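You operate a simulated robot arm through the tools that you are given. There is no shell and no other tool. Be economical: measure what you need, move in short steps, check, and stop when the job is done.

The job below is to be done with a simulated robot arm. You get a single attempt, and the scene is never put back.

JOB
Press the green bag from the black drawer into the yellow cell, fit the divider and the lid.
Fine: The divider that stands on the black mat; close the drawer again. Where these are worked on the way, their far stop is far enough and under half their travel is too little: black drawer.

It is judged by the outcome, as a careful person would: the job done as asked, and still so three seconds after it is handed in. It fails if anything else is knocked over, pushed out of place, dropped, spilled or broken. Lids that push on must go on centred and level and be pressed home; caps that screw on are set level and turned clockwise until they are tight.

ROBOT AND FRAMES
A 6-joint arm with a two-finger parallel gripper, fixed in place. Base frame: the origin is at the foot of the arm, x ahead of it, y to its left, z up; the work surface is at about z = 0. Readings come in mm, degrees, newtons and seconds.
With the tool pointing down near the work surface it reaches from about 140 to 580 mm from the base axis. Its first joint turns from -66.0 to 66.0 degrees. Payload 2.1 kg.
The tool frame sits at the grasp point between the pads (the TCP): z along the fingers, y along the line on which they close. The tips reach 30 mm beyond it. The gripper opens to 94 mm. The fingers are 28 mm wide and 10 mm thick; the gripper's body (50 by 96 mm) begins 55 mm behind the TCP.
Orientation is that of the tool frame in the base frame, as a unit quaternion [x, y, z, w]. With the fingers straight down and closing along the base's y, the tool's x points along the base's -x, its y along +y and its z along -z.

CONTROLS
- The arm moves only by the tool servo_tool. Its argument "motion" is a list that holds one entry, the list of rows, each a list of 7 numbers: the shift along the base's x, y, z in cm, then the turn, a rotation vector about the base's x, y, z in degrees, then the finger opening in cm, from 0 to 9.4. In form: [[[dx, dy, dz, wx, wy, wz, claw], ...]]. A call has 1 to 12 rows; each row shifts and turns the commanded pose from where the row before left it. Rows are played at 5 a second. More than 50 mm and 8.6 degrees between two rows, or a gripper value outside its range, and nothing of the call is played. A pose out of reach is approached as far as the arm can. The call stops where the force on the tool passes 90 N (or 10 N more than at its start, if that is more) or the arm is blocked; 0.2 s more then pass. Each finger travels about 72 mm/s and halts on what it meets, pressing with about 35 N; the grip force reading is that of the motor and also rises with nothing between the fingers. The clock runs only during rows and for 0.2 s after the last one: add rows that do not move to give the fingers time. It gives the time, the measured TCP pose, the force on the tool (base axes), the opening and the grip force at its end, in the units of the frame above (readings bear some noise), with the torque about the TCP (base axes, N m) and any sound that the robot's microphone picked up, and new pictures: "show" is both (left out), scene, wrist or none.
- Cameras (640 x 400 px; columns grow to the right, rows downward): "scene" is fixed at [53.7, -377.8, 477.6]; the picture's right is [0.76, -0.65, 0.00], its down [-0.42, -0.49, -0.76] and it looks along [0.50, 0.58, -0.65] (base axes); focal length 214 px, centre (320, 200). "wrist" rides on the gripper at [76, 14, -102] in the tool frame; the picture's right is [-0.18, 0.98, 0.00], its down [-0.75, -0.14, -0.64] and it looks along [-0.63, -0.12, 0.77] (tool axes); focal length 243 px, centre (320, 200). There is no depth. A picture from a camera that has moved, and an enlarged one, comes with that camera's place and axes in the base frame and with its lens.
- zoom(camera, box): a new picture of the part [left, top, right, bottom] of that camera's present view, enlarged. The clock stands still meanwhile.
- finish_job(): hands the job in; it is judged then, once.

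Work in short steps. Places have to be worked out from the pictures, the camera data and where the tool is seen: move nearer, look again, correct. Check each grasp and each placing, and mend what went wrong. You have 120 turns and 200 pictures in all, those below and enlarged ones among them. Open the gripper and draw the arm clear of the work before you hand the job in, unless the task says otherwise; then end with one line.

The tools are called after "Call:" as a command line: name --argument value ..., lists and objects as JSON in quotes. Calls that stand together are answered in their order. servo_tool: Moves the arm, as the interface text tells. Its arguments: {"type":"object","properties":{"motion":{"type":"array","items":{"type":"array","items":{"type":"array","items":{"type":"number"}}}},"show":{"type":"string","enum":["both","scene","wrist","none"]}},"required":["motion"]} The other tools are called the same way: zoom (camera, box) takes an enlarged picture of a part of a camera's view; finish_job () hands the job in.

At the start:

```text
time_s: 0.0
position: [313.8, 98.6, 341.4]
orientation: [0.0, 1.0, 0.0, -0.001]
force: [0.5, -0.5, 0.7]
moment: [0.03, -0.04, 0.0]
width: 93.8
finger_force: 0.0
```

scene: 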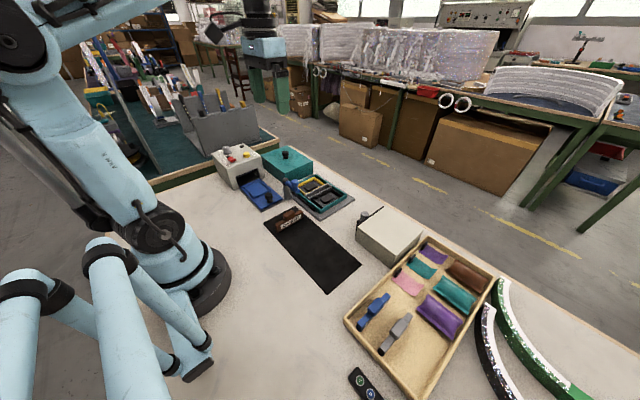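
wrist: 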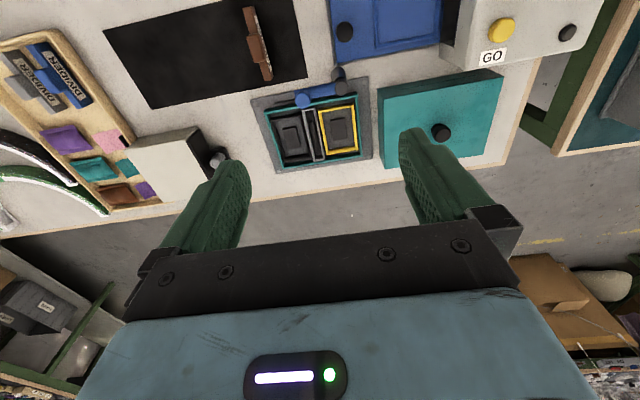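

I start by enlarging the views to identify the items.

Call:
zoom --camera "scene" --box '[200, 130, 380, 240]'

Call:
zoom --camera "scene" --box '[330, 190, 510, 400]'

Call:
zoom --camera "wrist" --box '[100, 0, 380, 200]'

Call:
zoom --camera "wrist" --box '[240, 60, 400, 180]'

```text
3.56 times, centred on (290, 185) of scene
camera zoom: at [53.7, -377.8, 477.6], right [0.76, -0.65, 0.0], down [-0.42, -0.49, -0.76], along [0.5, 0.58, -0.65], focal length 763 px, centre (427, 253)
```

zoom: 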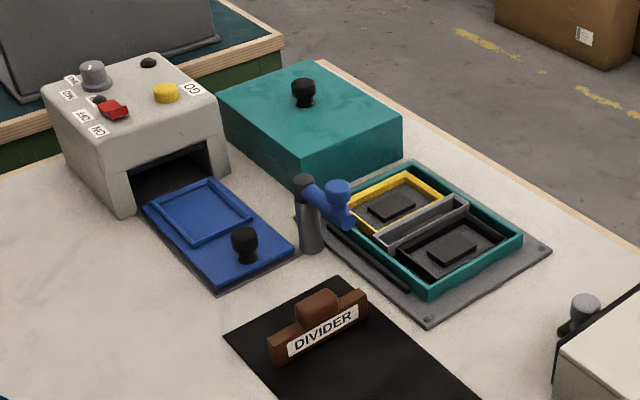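

```text
1.90 times, centred on (420, 295) of scene
camera zoom: at [53.7, -377.8, 477.6], right [0.76, -0.65, 0.0], down [-0.42, -0.49, -0.76], along [0.5, 0.58, -0.65], focal length 408 px, centre (130, 19)
```

zoom: 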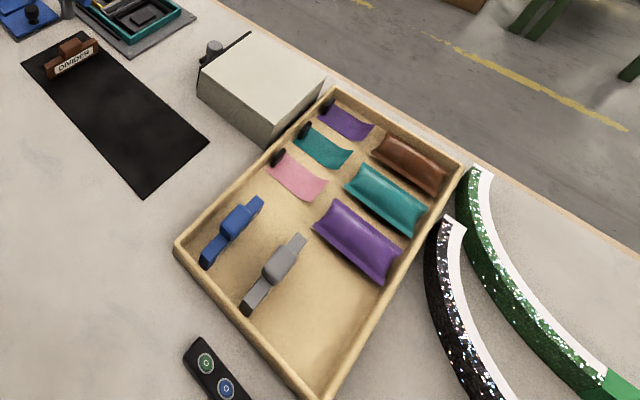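

```text
2.00 times, centred on (240, 100) of wrist
camera zoom: at [236.5, 111.6, 442.4], right [0.18, 0.98, 0.0], down [0.75, -0.14, 0.64], along [0.63, -0.12, -0.77], focal length 485 px, centre (480, 400)
```

zoom: 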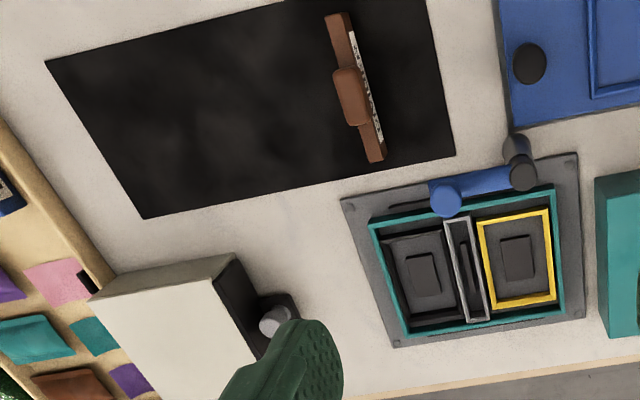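

```text
3.33 times, centred on (320, 120) of wrist
camera zoom: at [236.5, 111.6, 442.4], right [0.18, 0.98, 0.0], down [0.75, -0.14, 0.64], along [0.63, -0.12, -0.77], focal length 809 px, centre (320, 467)
```

zoom: 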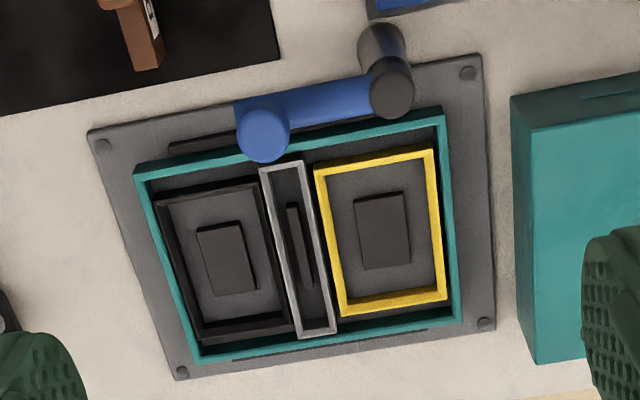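

The layout is clear: the box has black, grey and yellow cells, the brown divider is on the mat, the lid is the teal box with a knob, and the black-fronted drawer cabinet has a grey knob. I move lower to look at the box first.

Call:
servo_tool --motion '[[[-1, -0.2, -3.5, 0, 0, 0, 9.4], [-1, -0.2, -3.5, 0, 0, 0, 9.4], [-1, -0.2, -3.5, 0, 0, 0, 9.4], [-1, -0.2, -3.5, 0, 0, 0, 9.4], [0, 0, 0, 0, 0, 0, 9.4]]]' --show "wrist"

```text
time_s: 1.2
position: [273.4, 92.4, 199.7]
orientation: [0.001, 1.0, 0.0, 0.0]
force: [0.1, 0.0, 0.2]
moment: [-0.04, -0.01, -0.05]
width: 94.0
finger_force: 0.1
camera wrist: at [197.7, 105.5, 301.8], right [0.18, 0.98, 0.0], down [0.75, -0.14, 0.64], along [0.63, -0.12, -0.77], focal length 243 px, centre (320, 200)
```

wrist: 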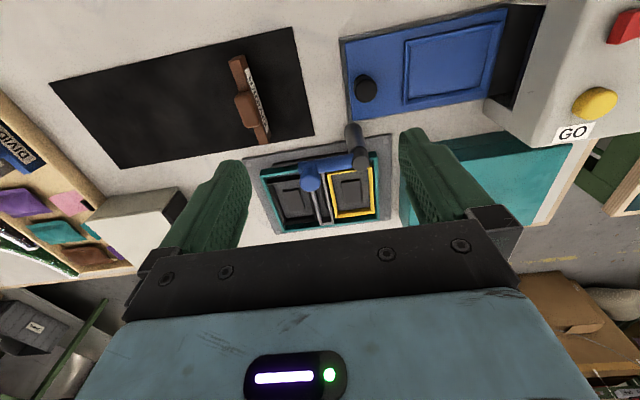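

Call:
zoom --camera "wrist" --box '[230, 110, 410, 240]'

Call:
zoom --camera "wrist" --box '[200, 20, 360, 170]'

Call:
zoom --camera "scene" --box '[260, 150, 370, 230]'

```text
3.08 times, centred on (320, 175) of wrist
camera zoom: at [197.7, 105.5, 301.8], right [0.18, 0.98, 0.0], down [0.75, -0.14, 0.64], along [0.63, -0.12, -0.77], focal length 746 px, centre (320, 277)
```

zoom: 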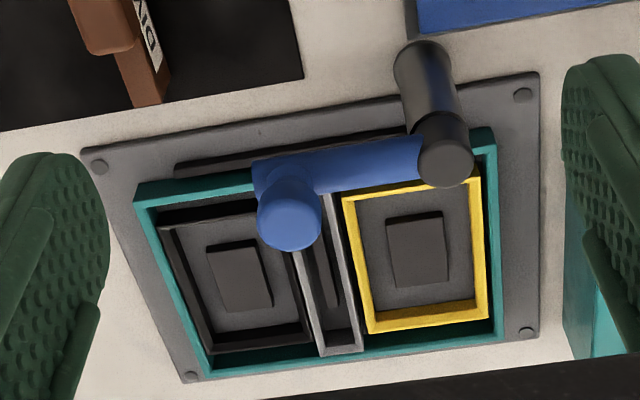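

```text
2.67 times, centred on (280, 95) of wrist
camera zoom: at [197.7, 105.5, 301.8], right [0.18, 0.98, 0.0], down [0.75, -0.14, 0.64], along [0.63, -0.12, -0.77], focal length 647 px, centre (427, 480)
```

zoom: 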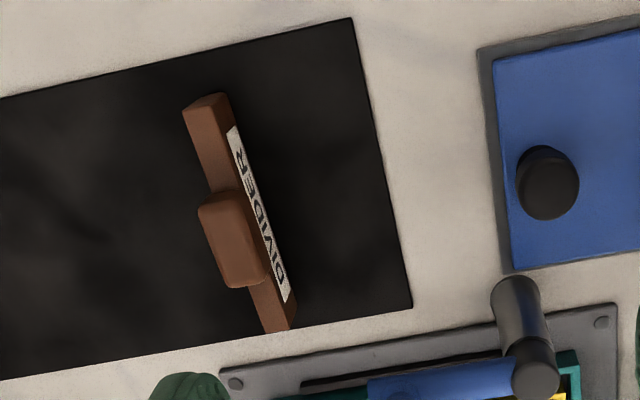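

```text
5.00 times, centred on (315, 190) of scene
camera zoom: at [53.6, -377.8, 477.6], right [0.76, -0.65, 0.0], down [-0.42, -0.49, -0.76], along [0.5, 0.58, -0.65], focal length 1072 px, centre (345, 250)
```

zoom: 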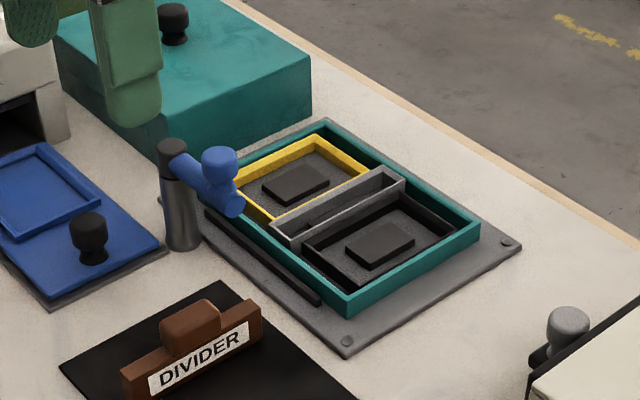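

Box footprint is roughly x 361–481, y −10–145; the swing arm's post is at about (337,122) with its arm along −y in front of the box. Next I look at the drawer.

Call:
servo_tool --motion '[[[0.6, -3.8, 0, 0, 0, 0, 9.4], [0.6, -3.8, 0, 0, 0, 0, 9.4], [0.5, -3.8, 0, 0, 0, 0, 9.4], [0.5, -3.8, 0, 0, 0, 0, 9.4], [0.5, -3.6, 0, 0, 0, 0, 9.4], [0, 0, 0, 0, 0, 0, 9.4]]]' --show "wrist"

Call:
zoom --camera "wrist" --box '[230, 80, 410, 240]'

Call:
zoom --camera "scene" --box '[320, 180, 460, 280]'

Call:
zoom --camera "wrist" --box '[380, 60, 600, 220]'

```text
time_s: 2.6
position: [300.7, -97.5, 201.2]
orientation: [0.0, 1.0, 0.0, 0.0]
force: [-0.2, 0.1, 1.0]
moment: [-0.02, 0.01, 0.0]
width: 93.9
finger_force: 0.0
camera wrist: at [223.9, -84.3, 302.5], right [0.18, 0.98, 0.0], down [0.75, -0.14, 0.64], along [0.63, -0.12, -0.77], focal length 243 px, centre (320, 200)
```

wrist: 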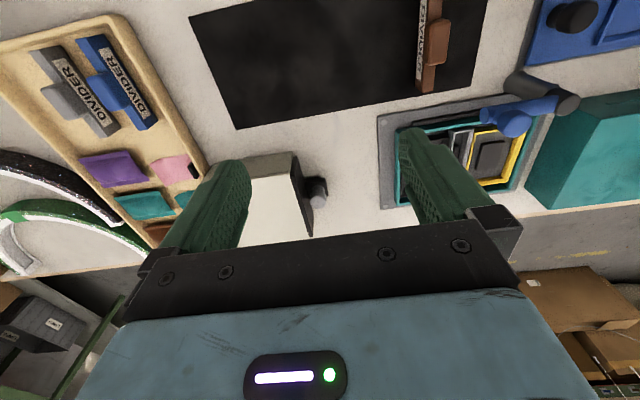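

```text
2.50 times, centred on (320, 160) of wrist
camera zoom: at [223.9, -84.3, 302.5], right [0.18, 0.98, 0.0], down [0.75, -0.14, 0.64], along [0.63, -0.12, -0.77], focal length 606 px, centre (320, 300)
```

zoom: 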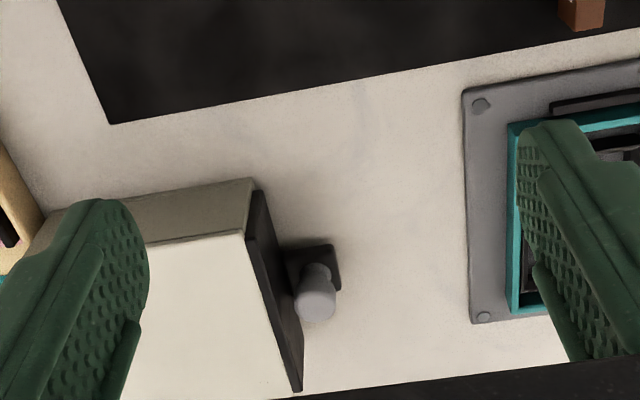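

```text
4.00 times, centred on (390, 230) of scene
camera zoom: at [53.6, -377.8, 477.6], right [0.76, -0.65, 0.0], down [-0.42, -0.49, -0.76], along [0.5, 0.58, -0.65], focal length 858 px, centre (40, 80)
```

zoom: 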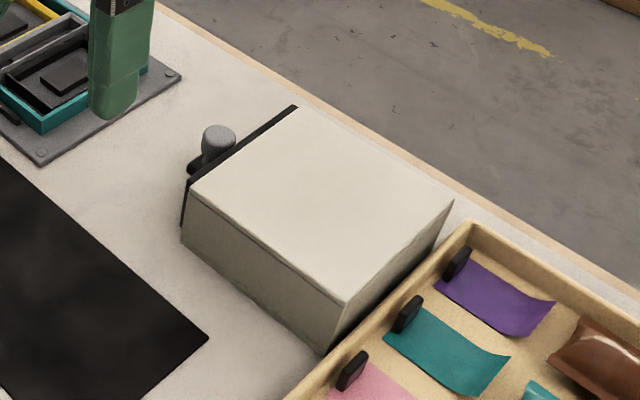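

```text
2.50 times, centred on (490, 140) of wrist
camera zoom: at [223.9, -84.3, 302.5], right [0.18, 0.98, 0.0], down [0.75, -0.14, 0.64], along [0.63, -0.12, -0.77], focal length 606 px, centre (-105, 350)
```

zoom: 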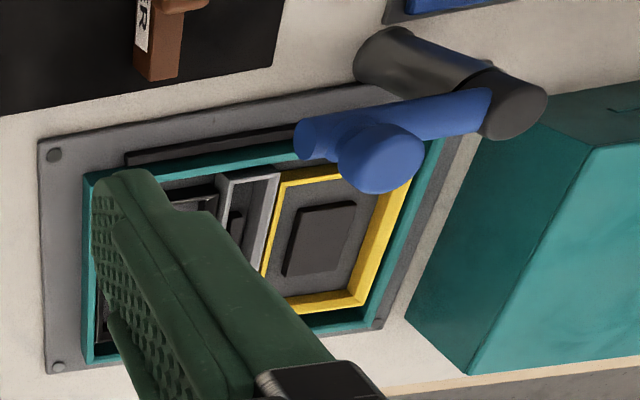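

The drawer's peg knob is at about (442,−126), head top ~z 42, with the cabinet front at y≈−144 and cabinet height ~51. I turn the tool 90° so the fingers close along x, and go above the knob.

Call:
servo_tool --motion '[[[1.285, -0.205, -0.645, 0, 0, -8.18, 9.4], [1.285, -0.205, -0.645, 0, 0, -8.18, 9.4], [1.285, -0.205, -0.645, 0, 0, -8.18, 9.4], [1.285, -0.205, -0.645, 0, 0, -8.18, 9.4], [1.285, -0.205, -0.645, 0, 0, -8.18, 9.4], [1.285, -0.205, -0.645, 0, 0, -8.18, 9.4], [1.285, -0.205, -0.645, 0, 0, -8.18, 9.4], [1.285, -0.205, -0.645, 0, 0, -8.18, 9.4], [1.285, -0.205, -0.645, 0, 0, -8.18, 9.4], [1.285, -0.205, -0.645, 0, 0, -8.18, 9.4], [1.285, -0.205, -0.645, 0, 0, -8.2, 6], [0, 0, 0, 0, 0, 0, 5]]]'

Call:
zoom --camera "wrist" --box '[220, 80, 420, 240]'

Call:
zoom --camera "scene" --box '[320, 150, 460, 250]'

```text
time_s: 5.2
position: [441.0, -118.4, 129.5]
orientation: [0.708, 0.706, 0.0, 0.0]
force: [-1.0, -0.1, 0.3]
moment: [-0.02, -0.01, 0.01]
width: 50.0
finger_force: 0.0
camera wrist: at [455.6, -44.2, 231.2], right [0.98, -0.19, 0.0], down [-0.14, -0.75, 0.64], along [-0.12, -0.63, -0.77], focal length 243 px, centre (320, 200)
```

scene: 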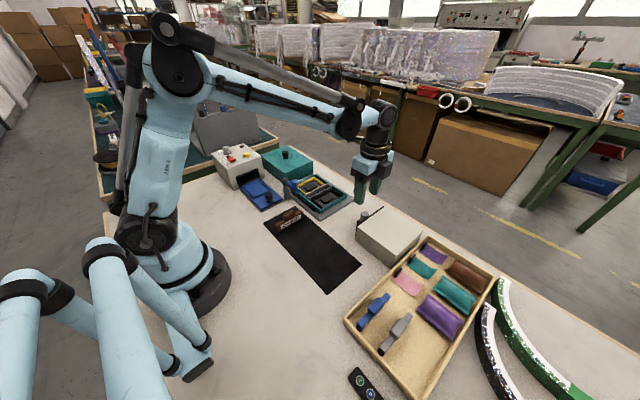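
wrist: 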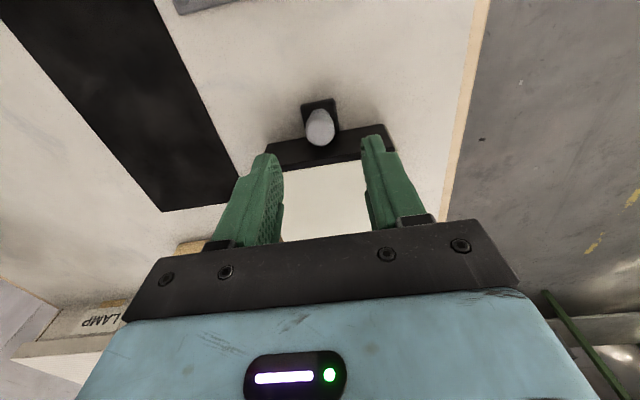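

```text
2.50 times, centred on (320, 160) of wrist
camera zoom: at [455.6, -44.2, 231.2], right [0.98, -0.19, 0.0], down [-0.14, -0.75, 0.64], along [-0.12, -0.63, -0.77], focal length 606 px, centre (320, 300)
```

zoom: 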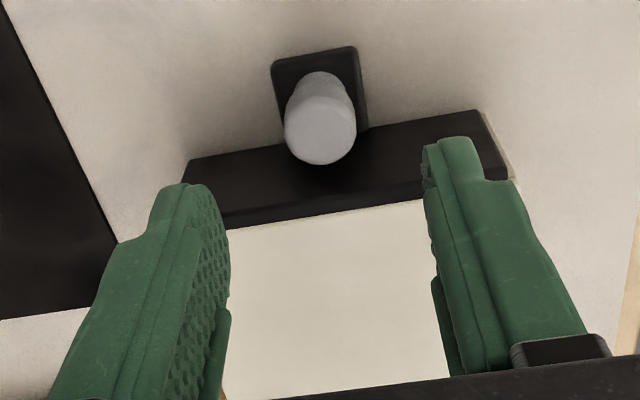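

```text
4.00 times, centred on (390, 200) of scene
camera zoom: at [53.7, -377.8, 477.6], right [0.76, -0.65, 0.0], down [-0.42, -0.49, -0.76], along [0.5, 0.58, -0.65], focal length 858 px, centre (40, 200)
```

zoom: 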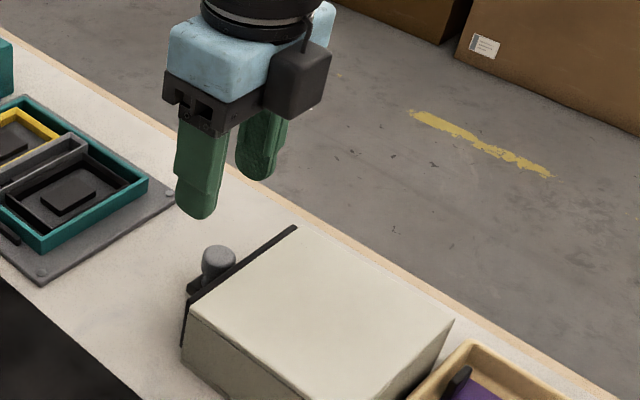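

Knob is right below at (440,−128). I lower between fingers open 50 mm to TCP z≈57, with y≈−121 to clear the front panel, then close.

Call:
servo_tool --motion '[[[0, -0.1, -2.5, 0, 0, 0, 5], [0, -0.1, -2.5, 0, 0, 0, 5], [0, -0.1, -2.3, 0, 0, 0, 5], [0, 0, 0, 0, 0, 0, 5], [0, 0, 0, 0, 0, 0, 2], [0, 0, 0, 0, 0, 0, 1], [0, 0, 0, 0, 0, 0, 1]]]'

Call:
zoom --camera "scene" --box '[320, 150, 460, 250]'

```text
time_s: 6.8
position: [441.1, -123.9, 56.2]
orientation: [0.707, 0.707, -0.001, -0.001]
force: [-9.6, -0.1, -11.5]
moment: [0.04, 0.08, -0.03]
width: 23.3
finger_force: 45.1
camera wrist: at [454.5, -47.7, 157.2], right [0.98, -0.18, 0.0], down [-0.14, -0.75, 0.64], along [-0.12, -0.63, -0.77], focal length 243 px, centre (320, 200)
```

scene: 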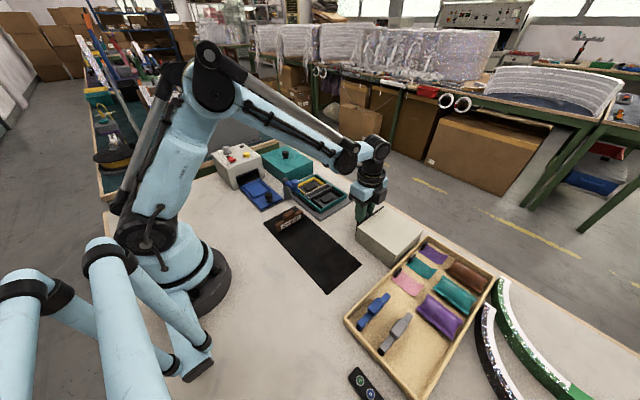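
wrist: 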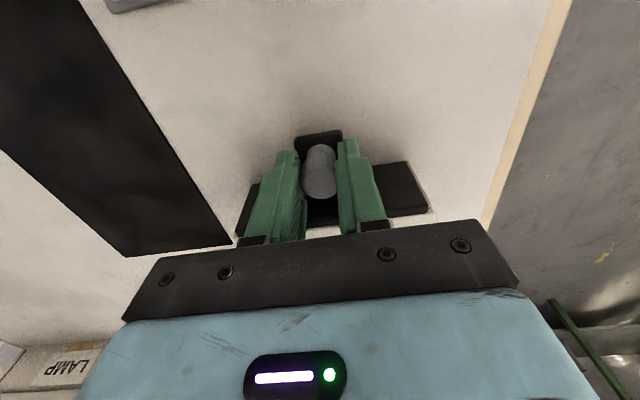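

```text
4.00 times, centred on (390, 200) of scene
camera zoom: at [53.7, -377.8, 477.6], right [0.76, -0.65, 0.0], down [-0.42, -0.49, -0.76], along [0.5, 0.58, -0.65], focal length 858 px, centre (40, 200)
```

zoom: 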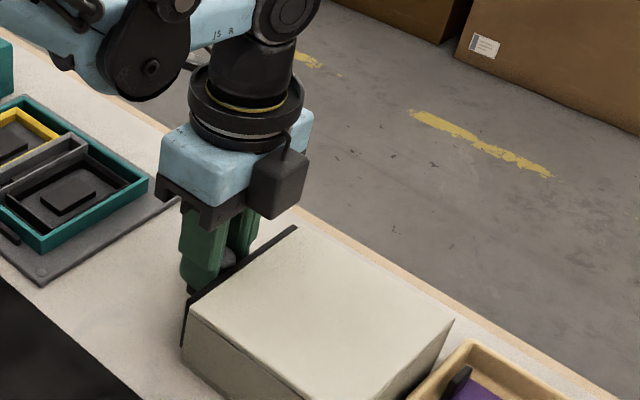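

The knob is gripped at 23 mm. I pull along +y in small steps.

Call:
servo_tool --motion '[[[0, 0.6, 0, 0, 0, 0, 1], [0, 0.8, 0, 0, 0, 0, 1], [0, 0.8, 0, 0, 0, 0, 1], [0, 0.8, 0, 0, 0, 0, 1], [0, 0.8, 0, 0, 0, 0, 1], [0, 0.8, 0, 0, 0, 0, 1], [0, 0.8, 0, 0, 0, 0, 1]]]'

```text
time_s: 8.4
position: [440.2, -67.4, 56.6]
orientation: [0.707, 0.707, -0.002, -0.001]
force: [-22.2, -0.8, -7.6]
moment: [-0.29, 0.24, -0.11]
width: 23.2
finger_force: 45.4
camera wrist: at [454.9, 7.5, 157.4], right [0.98, -0.18, 0.0], down [-0.14, -0.75, 0.64], along [-0.12, -0.63, -0.77], focal length 243 px, centre (320, 200)
```

scene: 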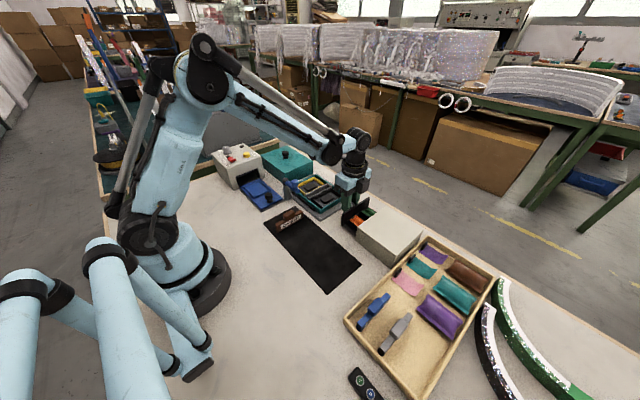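
wrist: 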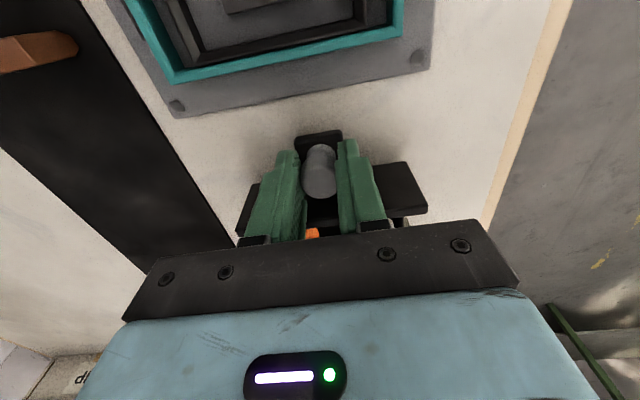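

The drawer slides freely and it shows orange and green bags. I continue gently until the far stop.

Call:
servo_tool --motion '[[[-0.1, 0.5, 0, 0, 0, 0, 1], [-0.1, 0.5, 0, 0, 0, 0, 1], [0, 0.5, 0, 0, 0, 0, 1], [0, 0.5, 0, 0, 0, 0, 1]]]'

Call:
zoom --camera "scene" --box '[300, 150, 440, 250]'

```text
time_s: 9.4
position: [439.9, -48.2, 55.1]
orientation: [0.707, 0.707, 0.002, 0.001]
force: [9.6, -0.5, -4.5]
moment: [0.32, 0.07, 0.02]
width: 23.1
finger_force: 45.1
camera wrist: at [453.6, 27.2, 157.6], right [0.98, -0.18, 0.0], down [-0.14, -0.75, 0.64], along [-0.11, -0.63, -0.77], focal length 243 px, centre (320, 200)
```

scene: 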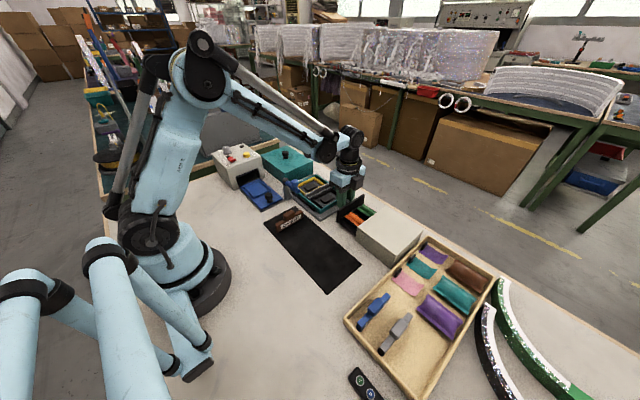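
wrist: 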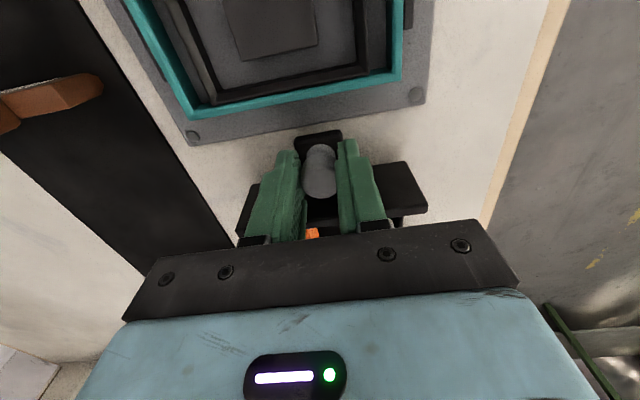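

```text
4.00 times, centred on (370, 200) of scene
camera zoom: at [53.7, -377.8, 477.6], right [0.76, -0.65, 0.0], down [-0.42, -0.49, -0.76], along [0.5, 0.58, -0.65], focal length 858 px, centre (120, 200)
```

zoom: 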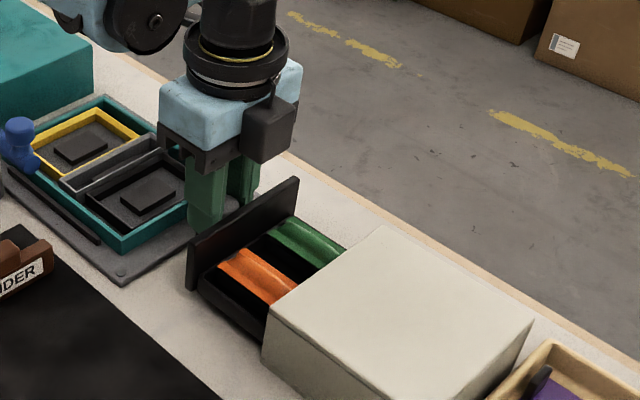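

Still free at 76 mm of travel; the bracket is close to the box plate, so I continue with small steps.

Call:
servo_tool --motion '[[[0, 0.3, 0, 0, 0, 0, 1], [0, 0.3, 0, 0, 0, 0, 1], [0, 0.2, 0, 0, 0, 0, 1]]]'

Call:
zoom --camera "wrist" --box '[180, 80, 460, 240]'

```text
time_s: 10.2
position: [438.9, -41.9, 55.0]
orientation: [0.708, 0.706, 0.001, 0.004]
force: [18.5, -12.2, 1.9]
moment: [1.06, -0.18, 0.04]
width: 23.1
finger_force: 44.5
camera wrist: at [453.8, 33.0, 157.4], right [0.98, -0.19, 0.01], down [-0.15, -0.75, 0.64], along [-0.12, -0.63, -0.77], focal length 243 px, centre (320, 200)
```

scene: 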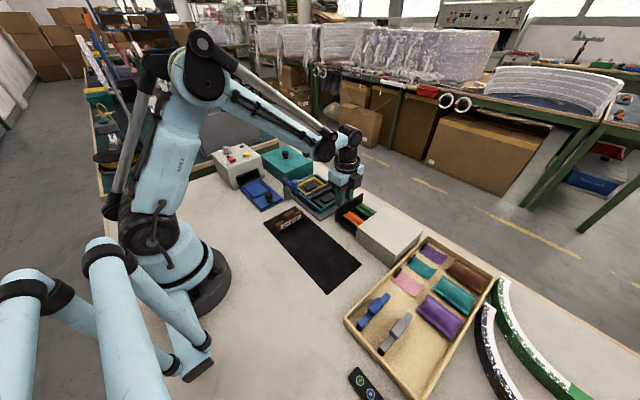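
wrist: 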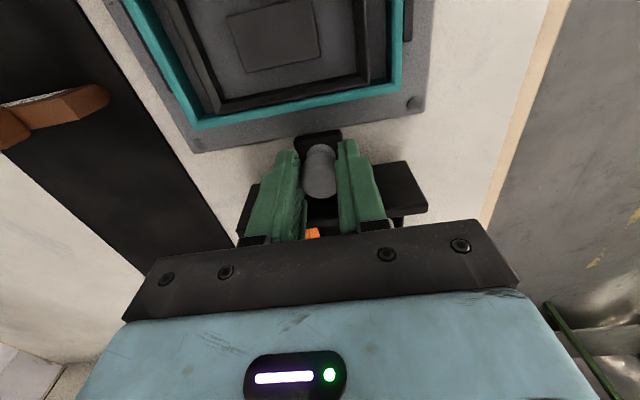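

```text
2.29 times, centred on (320, 160) of wrist
camera zoom: at [453.8, 33.0, 157.4], right [0.98, -0.19, 0.01], down [-0.15, -0.75, 0.64], along [-0.12, -0.63, -0.77], focal length 555 px, centre (320, 291)
```

zoom: 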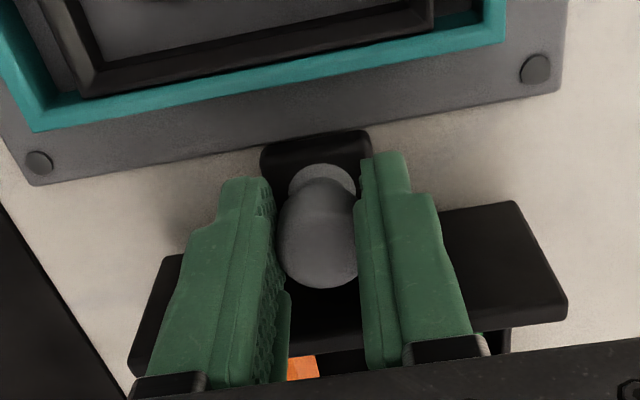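

y-force builds up while movement lags: the far stop (~82 mm travel) is reached. I release, rise, and look into the drawer.

Call:
servo_tool --motion '[[[0, -0.2, 0, 0, 0, 0, 1.5], [0, 0, 0, 0, 0, 0, 4], [0, 0, 0, 0, 0, 0, 4], [0, 0, 3, 0, 0, 0, 4], [0, 0, 5, 0, 0, 0, 4], [0, 0, 5, 0, 0, 0, 4], [0, 0, 0, 0, 0, 0, 4]]]'

Call:
zoom --camera "wrist" --box '[220, 80, 420, 240]'

Call:
zoom --camera "scene" --box '[320, 180, 430, 260]'

```text
time_s: 11.8
position: [437.8, -41.7, 188.7]
orientation: [0.708, 0.706, 0.0, 0.001]
force: [0.3, 0.3, 0.7]
moment: [0.0, -0.02, 0.03]
width: 40.1
finger_force: 0.1
camera wrist: at [451.7, 34.5, 288.9], right [0.98, -0.18, 0.0], down [-0.14, -0.75, 0.64], along [-0.12, -0.63, -0.77], focal length 243 px, centre (320, 200)
```

scene: 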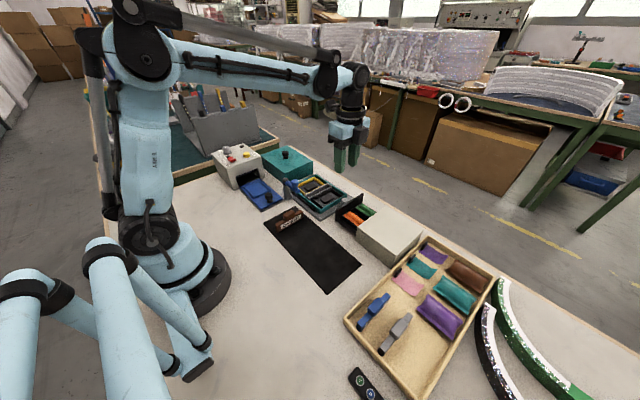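
wrist: 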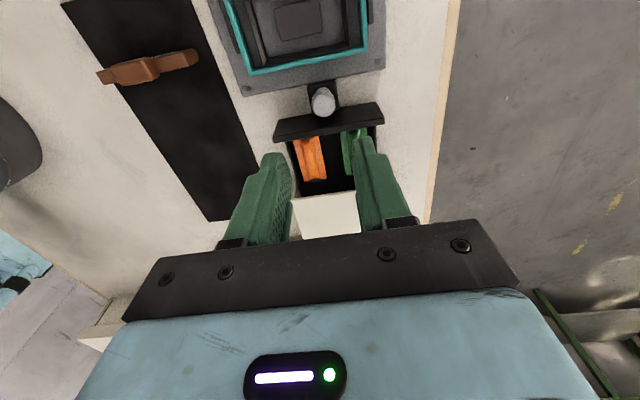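

```text
2.50 times, centred on (320, 160) of wrist
camera zoom: at [451.7, 34.5, 288.9], right [0.98, -0.18, 0.0], down [-0.14, -0.75, 0.64], along [-0.12, -0.63, -0.77], focal length 606 px, centre (320, 300)
```

zoom: 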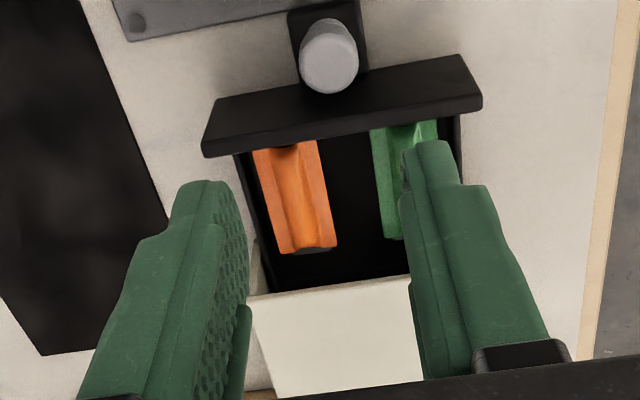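

```text
5.00 times, centred on (375, 220) of scene
camera zoom: at [53.6, -377.8, 477.6], right [0.76, -0.65, 0.0], down [-0.42, -0.49, -0.76], along [0.5, 0.58, -0.65], focal length 1072 px, centre (45, 100)
```

zoom: 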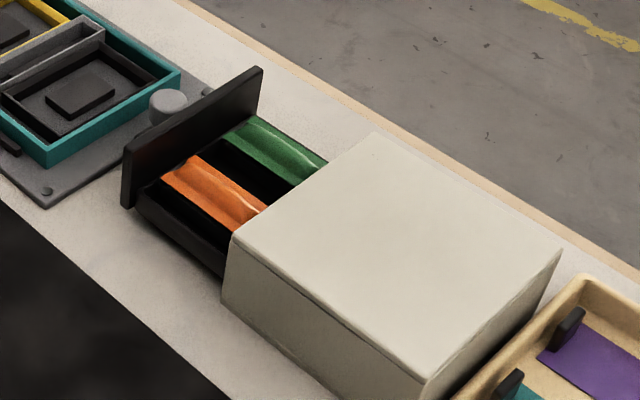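

The green bag lies on the far-x side of the drawer with a raised rib along y. I shift above it to see it better between the open fingers.

Call:
servo_tool --motion '[[[2, -0.5, -1, 0, 0, 0, 7], [2.2, -0.5, -1, 0, 0, 0, 7], [0, 0, 0, 0, 0, 0, 7]]]' --show "wrist"

Call:
zoom --camera "wrist" --box '[250, 80, 390, 200]'

```text
time_s: 12.6
position: [480.4, -51.9, 165.9]
orientation: [0.707, 0.707, 0.001, 0.001]
force: [0.8, 0.0, 0.3]
moment: [0.0, -0.01, -0.01]
width: 69.9
finger_force: 0.1
camera wrist: at [494.2, 22.4, 268.4], right [0.98, -0.18, 0.0], down [-0.14, -0.75, 0.64], along [-0.12, -0.63, -0.77], focal length 243 px, centre (320, 200)
```

wrist: 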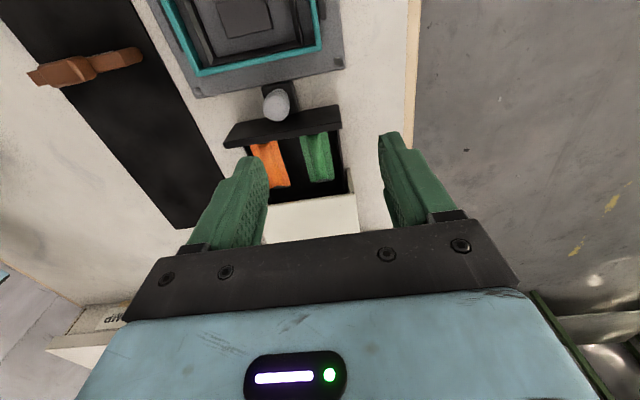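

```text
3.33 times, centred on (320, 140) of wrist
camera zoom: at [494.2, 22.4, 268.4], right [0.98, -0.18, 0.0], down [-0.14, -0.75, 0.64], along [-0.12, -0.63, -0.77], focal length 809 px, centre (320, 400)
```

zoom: 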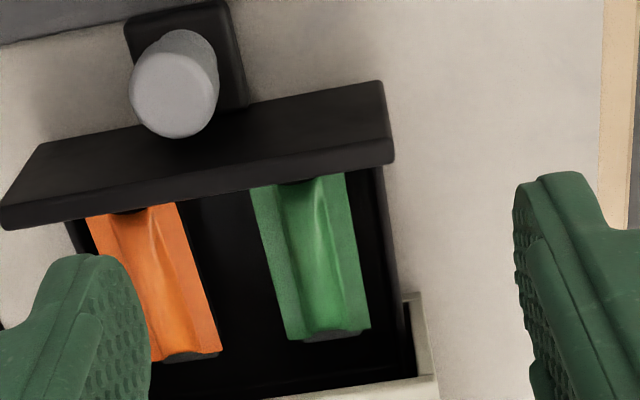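

Call:
zoom --camera "scene" --box '[335, 190, 395, 235]'

Call:
zoom --camera "wrist" --box '[290, 120, 360, 170]'

```text
8.89 times, centred on (365, 212) of scene
camera zoom: at [53.7, -377.8, 477.6], right [0.76, -0.65, 0.0], down [-0.42, -0.49, -0.76], along [0.5, 0.58, -0.65], focal length 1906 px, centre (-80, 89)
```

zoom: 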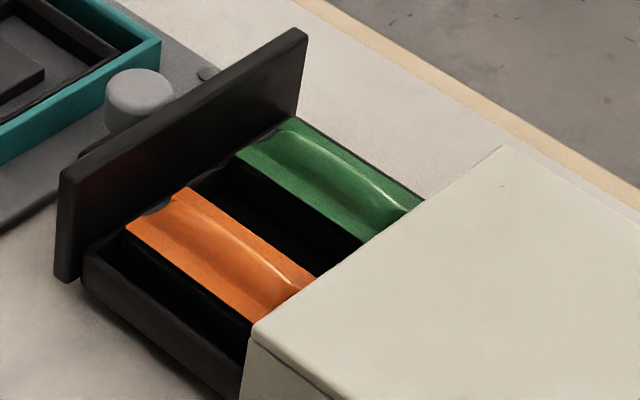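

```text
8.00 times, centred on (325, 145) of wrist
camera zoom: at [494.2, 22.4, 268.4], right [0.98, -0.18, 0.0], down [-0.14, -0.75, 0.64], along [-0.12, -0.63, -0.77], focal length 1941 px, centre (280, 640)
```

zoom: 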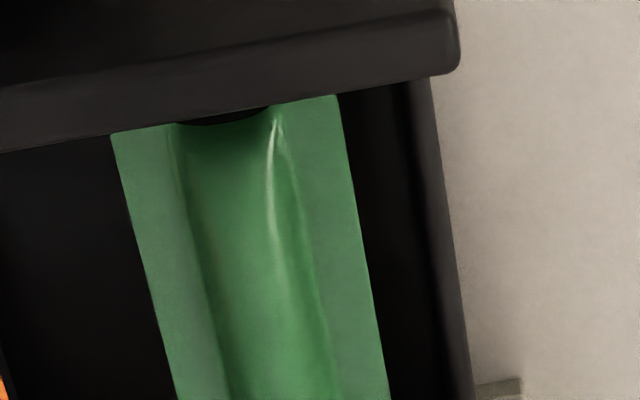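

The bag's flange is at about z 37, x 453–482, y −80…−138, resting above low drawer walls (z~20). I go over its centre (467.5,−109) at z 95 and check.

Call:
servo_tool --motion '[[[-0.6, -2.8, -1, 0, 0, 0, 4.2], [-0.7, -2.9, -2, 0, 0, 0, 4.2], [0, 0, -4, 0, 0, 0, 4.2], [0, 0, 0, 0, 0, 0, 4.2]]]'

Call:
zoom --camera "wrist" --box '[240, 120, 400, 240]'

Call:
zoom --camera "scene" --box '[330, 160, 430, 235]'

```text
time_s: 13.6
position: [467.2, -109.3, 95.9]
orientation: [0.707, 0.707, 0.0, 0.0]
force: [0.0, -0.1, 0.2]
moment: [0.0, -0.02, -0.01]
width: 42.2
finger_force: 0.0
camera wrist: at [481.3, -35.5, 197.6], right [0.98, -0.18, 0.0], down [-0.14, -0.75, 0.64], along [-0.12, -0.63, -0.77], focal length 243 px, centre (320, 200)
```

scene: 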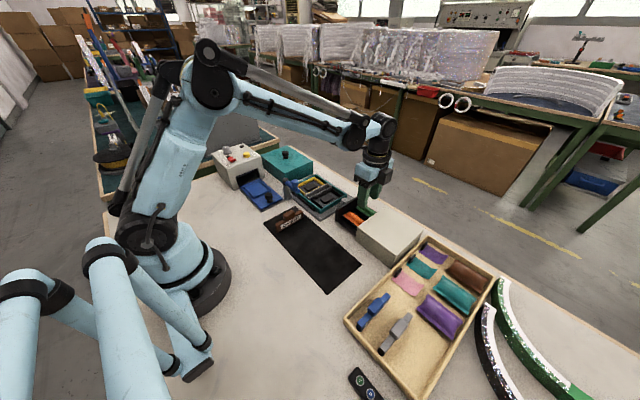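
wrist: 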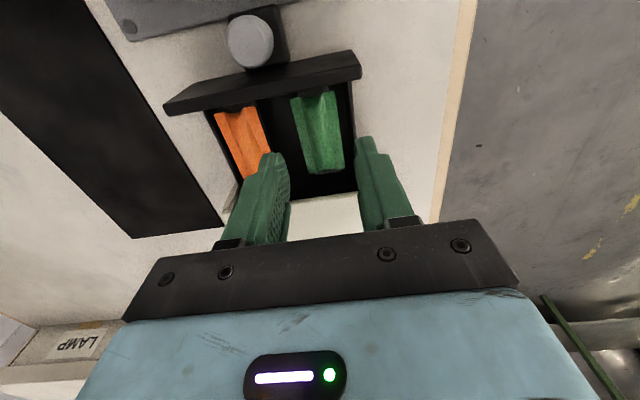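

```text
3.33 times, centred on (320, 180) of wrist
camera zoom: at [481.3, -35.5, 197.6], right [0.98, -0.18, 0.0], down [-0.14, -0.75, 0.64], along [-0.12, -0.63, -0.77], focal length 809 px, centre (320, 267)
```

zoom: 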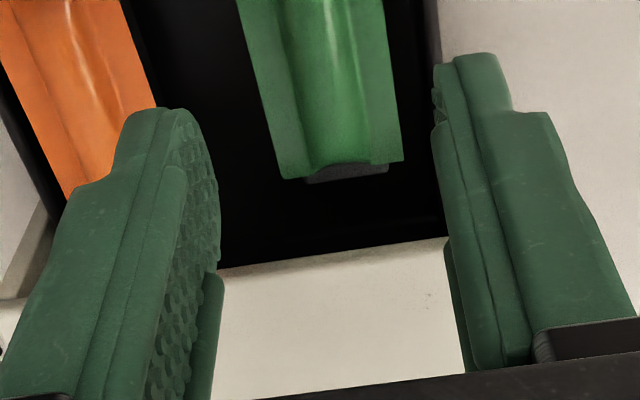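

```text
5.33 times, centred on (380, 198) of scene
camera zoom: at [53.6, -377.8, 477.6], right [0.76, -0.65, 0.0], down [-0.42, -0.49, -0.76], along [0.5, 0.58, -0.65], focal length 1144 px, centre (0, 213)
```

zoom: 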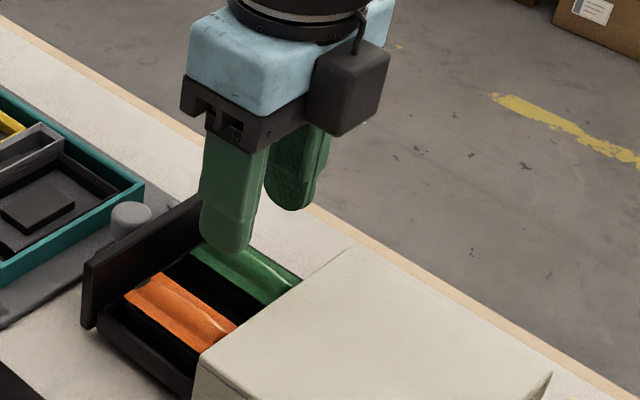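

Triangulation confirms the flange at z 36, centred x 467. I descend to z≈54 (tips at 24) and close.

Call:
servo_tool --motion '[[[0, 0, -1.5, 0, 0, 0, 4.2], [0, 0, -1.5, 0, 0, 0, 4.2], [0, 0, -1.2, 0, 0, 0, 4.2], [0, 0, 0, 0, 0, 0, 4.2]]]'

Call:
zoom --camera "scene" --box '[330, 170, 430, 245]'

Call:
zoom --camera "wrist" --box '[240, 120, 400, 240]'

```text
time_s: 14.6
position: [468.5, -110.1, 54.7]
orientation: [0.707, 0.707, -0.001, 0.0]
force: [0.1, 0.5, 0.0]
moment: [0.0, 0.01, 0.0]
width: 42.3
finger_force: 0.1
camera wrist: at [482.2, -35.0, 155.8], right [0.98, -0.18, 0.0], down [-0.14, -0.75, 0.64], along [-0.12, -0.63, -0.77], focal length 243 px, centre (320, 200)
```

scene: 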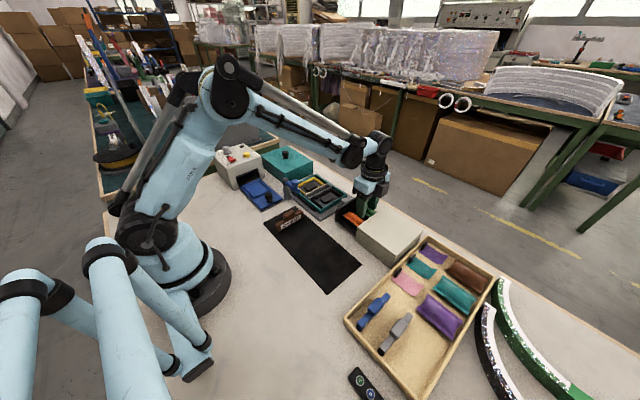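
wrist: 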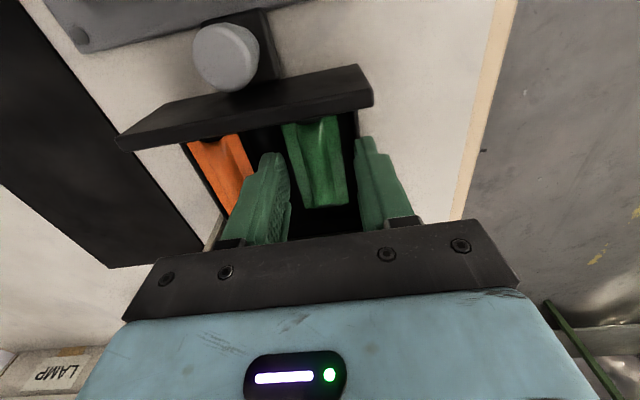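

```text
5.33 times, centred on (380, 208) of scene
camera zoom: at [53.6, -377.8, 477.6], right [0.76, -0.65, 0.0], down [-0.42, -0.49, -0.76], along [0.5, 0.58, -0.65], focal length 1144 px, centre (0, 160)
```

zoom: 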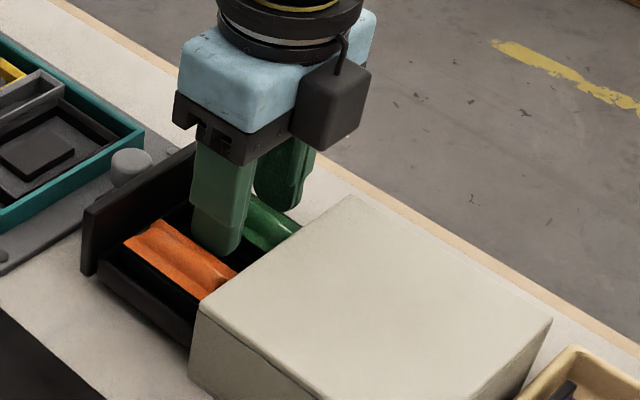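

```text
3.33 times, centred on (320, 180) of wrist
camera zoom: at [482.2, -35.0, 155.8], right [0.98, -0.18, 0.0], down [-0.14, -0.75, 0.64], along [-0.12, -0.63, -0.77], focal length 809 px, centre (320, 267)
```

zoom: 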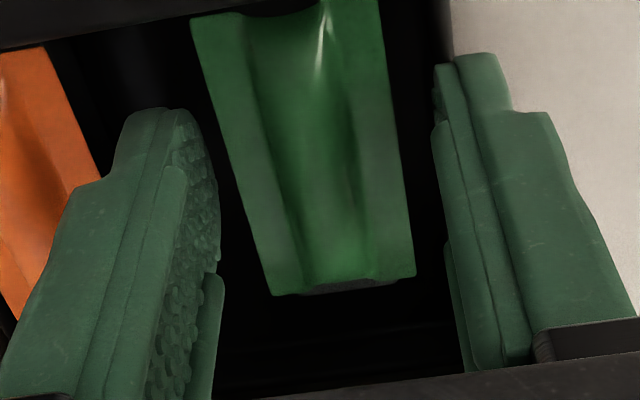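

No contact yet; fingers straddle the bag. I close.

Call:
servo_tool --motion '[[[0, 0, -0.2, 0, 0, 0, 3.2], [0, 0, 0, 0, 0, 0, 2.2], [0, 0, 0, 0, 0, 0, 1.6], [0, 0, 0, 0, 0, 0, 1.6]]]'

Call:
zoom --camera "wrist" --box '[240, 120, 400, 240]'

```text
time_s: 15.6
position: [468.7, -111.0, 52.6]
orientation: [0.707, 0.707, 0.003, 0.004]
force: [20.8, 1.1, 40.9]
moment: [0.11, -1.45, 0.02]
width: 28.7
finger_force: 35.1
camera wrist: at [482.9, -35.1, 155.2], right [0.98, -0.18, 0.01], down [-0.15, -0.75, 0.64], along [-0.11, -0.63, -0.77], focal length 243 px, centre (320, 200)
```

scene: 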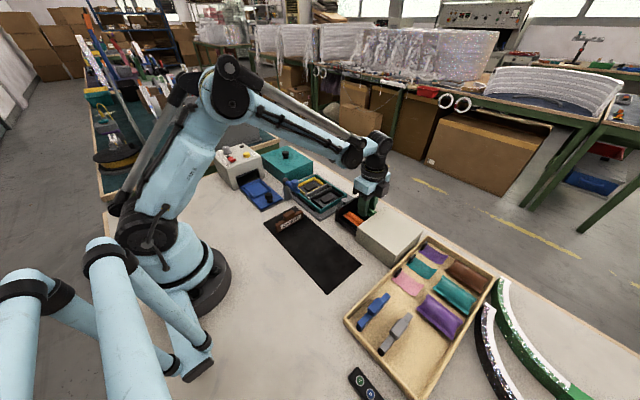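
wrist: 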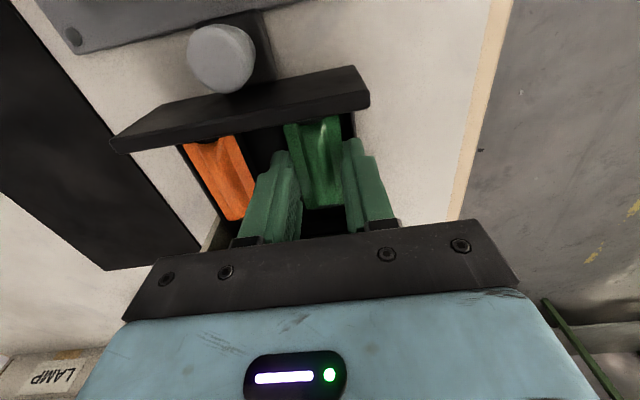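

```text
3.33 times, centred on (320, 180) of wrist
camera zoom: at [482.9, -35.1, 155.2], right [0.98, -0.18, 0.01], down [-0.15, -0.75, 0.64], along [-0.11, -0.63, -0.77], focal length 809 px, centre (320, 267)
```

zoom: 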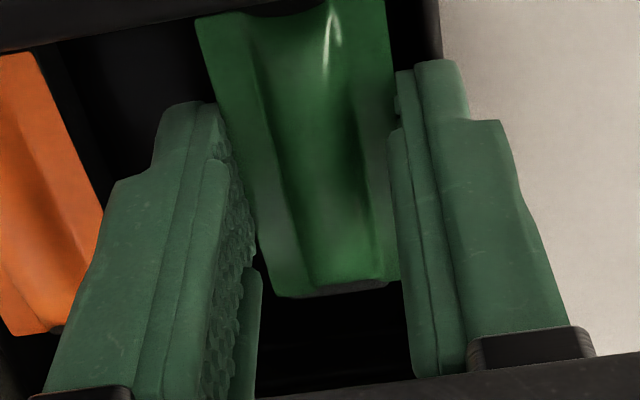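

Bag gripped at 28.7 mm; the +x finger touches the drawer wall (upward force on that side), so I lift straight away in small steps.

Call:
servo_tool --motion '[[[0, 0, 0.3, 0, 0, 0, 1.6], [0, 0, 0.5, 0, 0, 0, 1.6], [0, 0, 1, 0, 0, 0, 1.6], [0, 0, 2, 0, 0, 0, 1.6], [0, 0, 0, 0, 0, 0, 1.6]]]'

Call:
zoom --camera "scene" --box '[330, 160, 430, 235]'

Call:
zoom --camera "wrist" --box '[240, 120, 400, 240]'

```text
time_s: 16.8
position: [468.3, -110.0, 91.0]
orientation: [0.707, 0.707, 0.0, 0.0]
force: [-0.7, -0.4, -0.4]
moment: [0.01, 0.01, 0.0]
width: 28.6
finger_force: 35.3
camera wrist: at [481.7, -35.2, 192.0], right [0.98, -0.18, 0.0], down [-0.14, -0.75, 0.64], along [-0.12, -0.63, -0.77], focal length 243 px, centre (320, 200)
```

scene: 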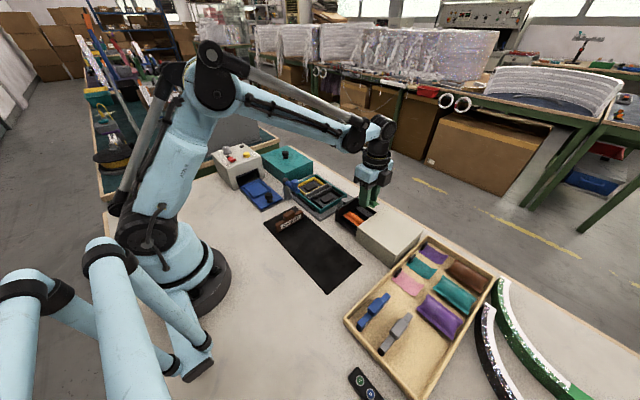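
wrist: 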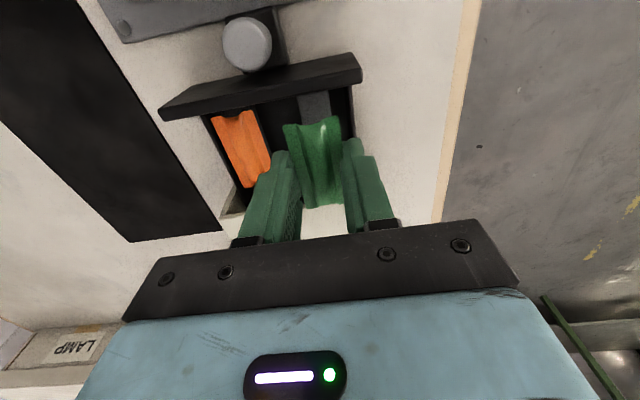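

```text
5.33 times, centred on (380, 198) of scene
camera zoom: at [53.7, -377.8, 477.6], right [0.76, -0.65, 0.0], down [-0.42, -0.49, -0.76], along [0.5, 0.58, -0.65], focal length 1144 px, centre (0, 213)
```

zoom: 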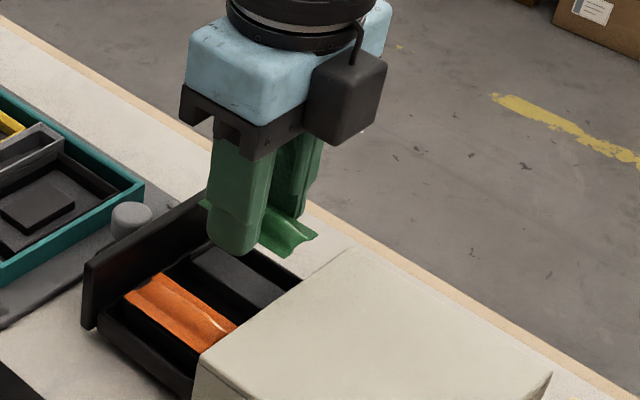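

```text
3.33 times, centred on (320, 180) of wrist
camera zoom: at [481.7, -35.2, 192.0], right [0.98, -0.18, 0.0], down [-0.14, -0.75, 0.64], along [-0.12, -0.63, -0.77], focal length 809 px, centre (320, 267)
```

zoom: 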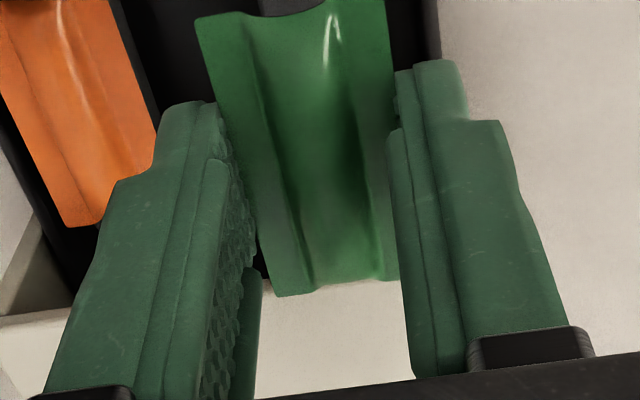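

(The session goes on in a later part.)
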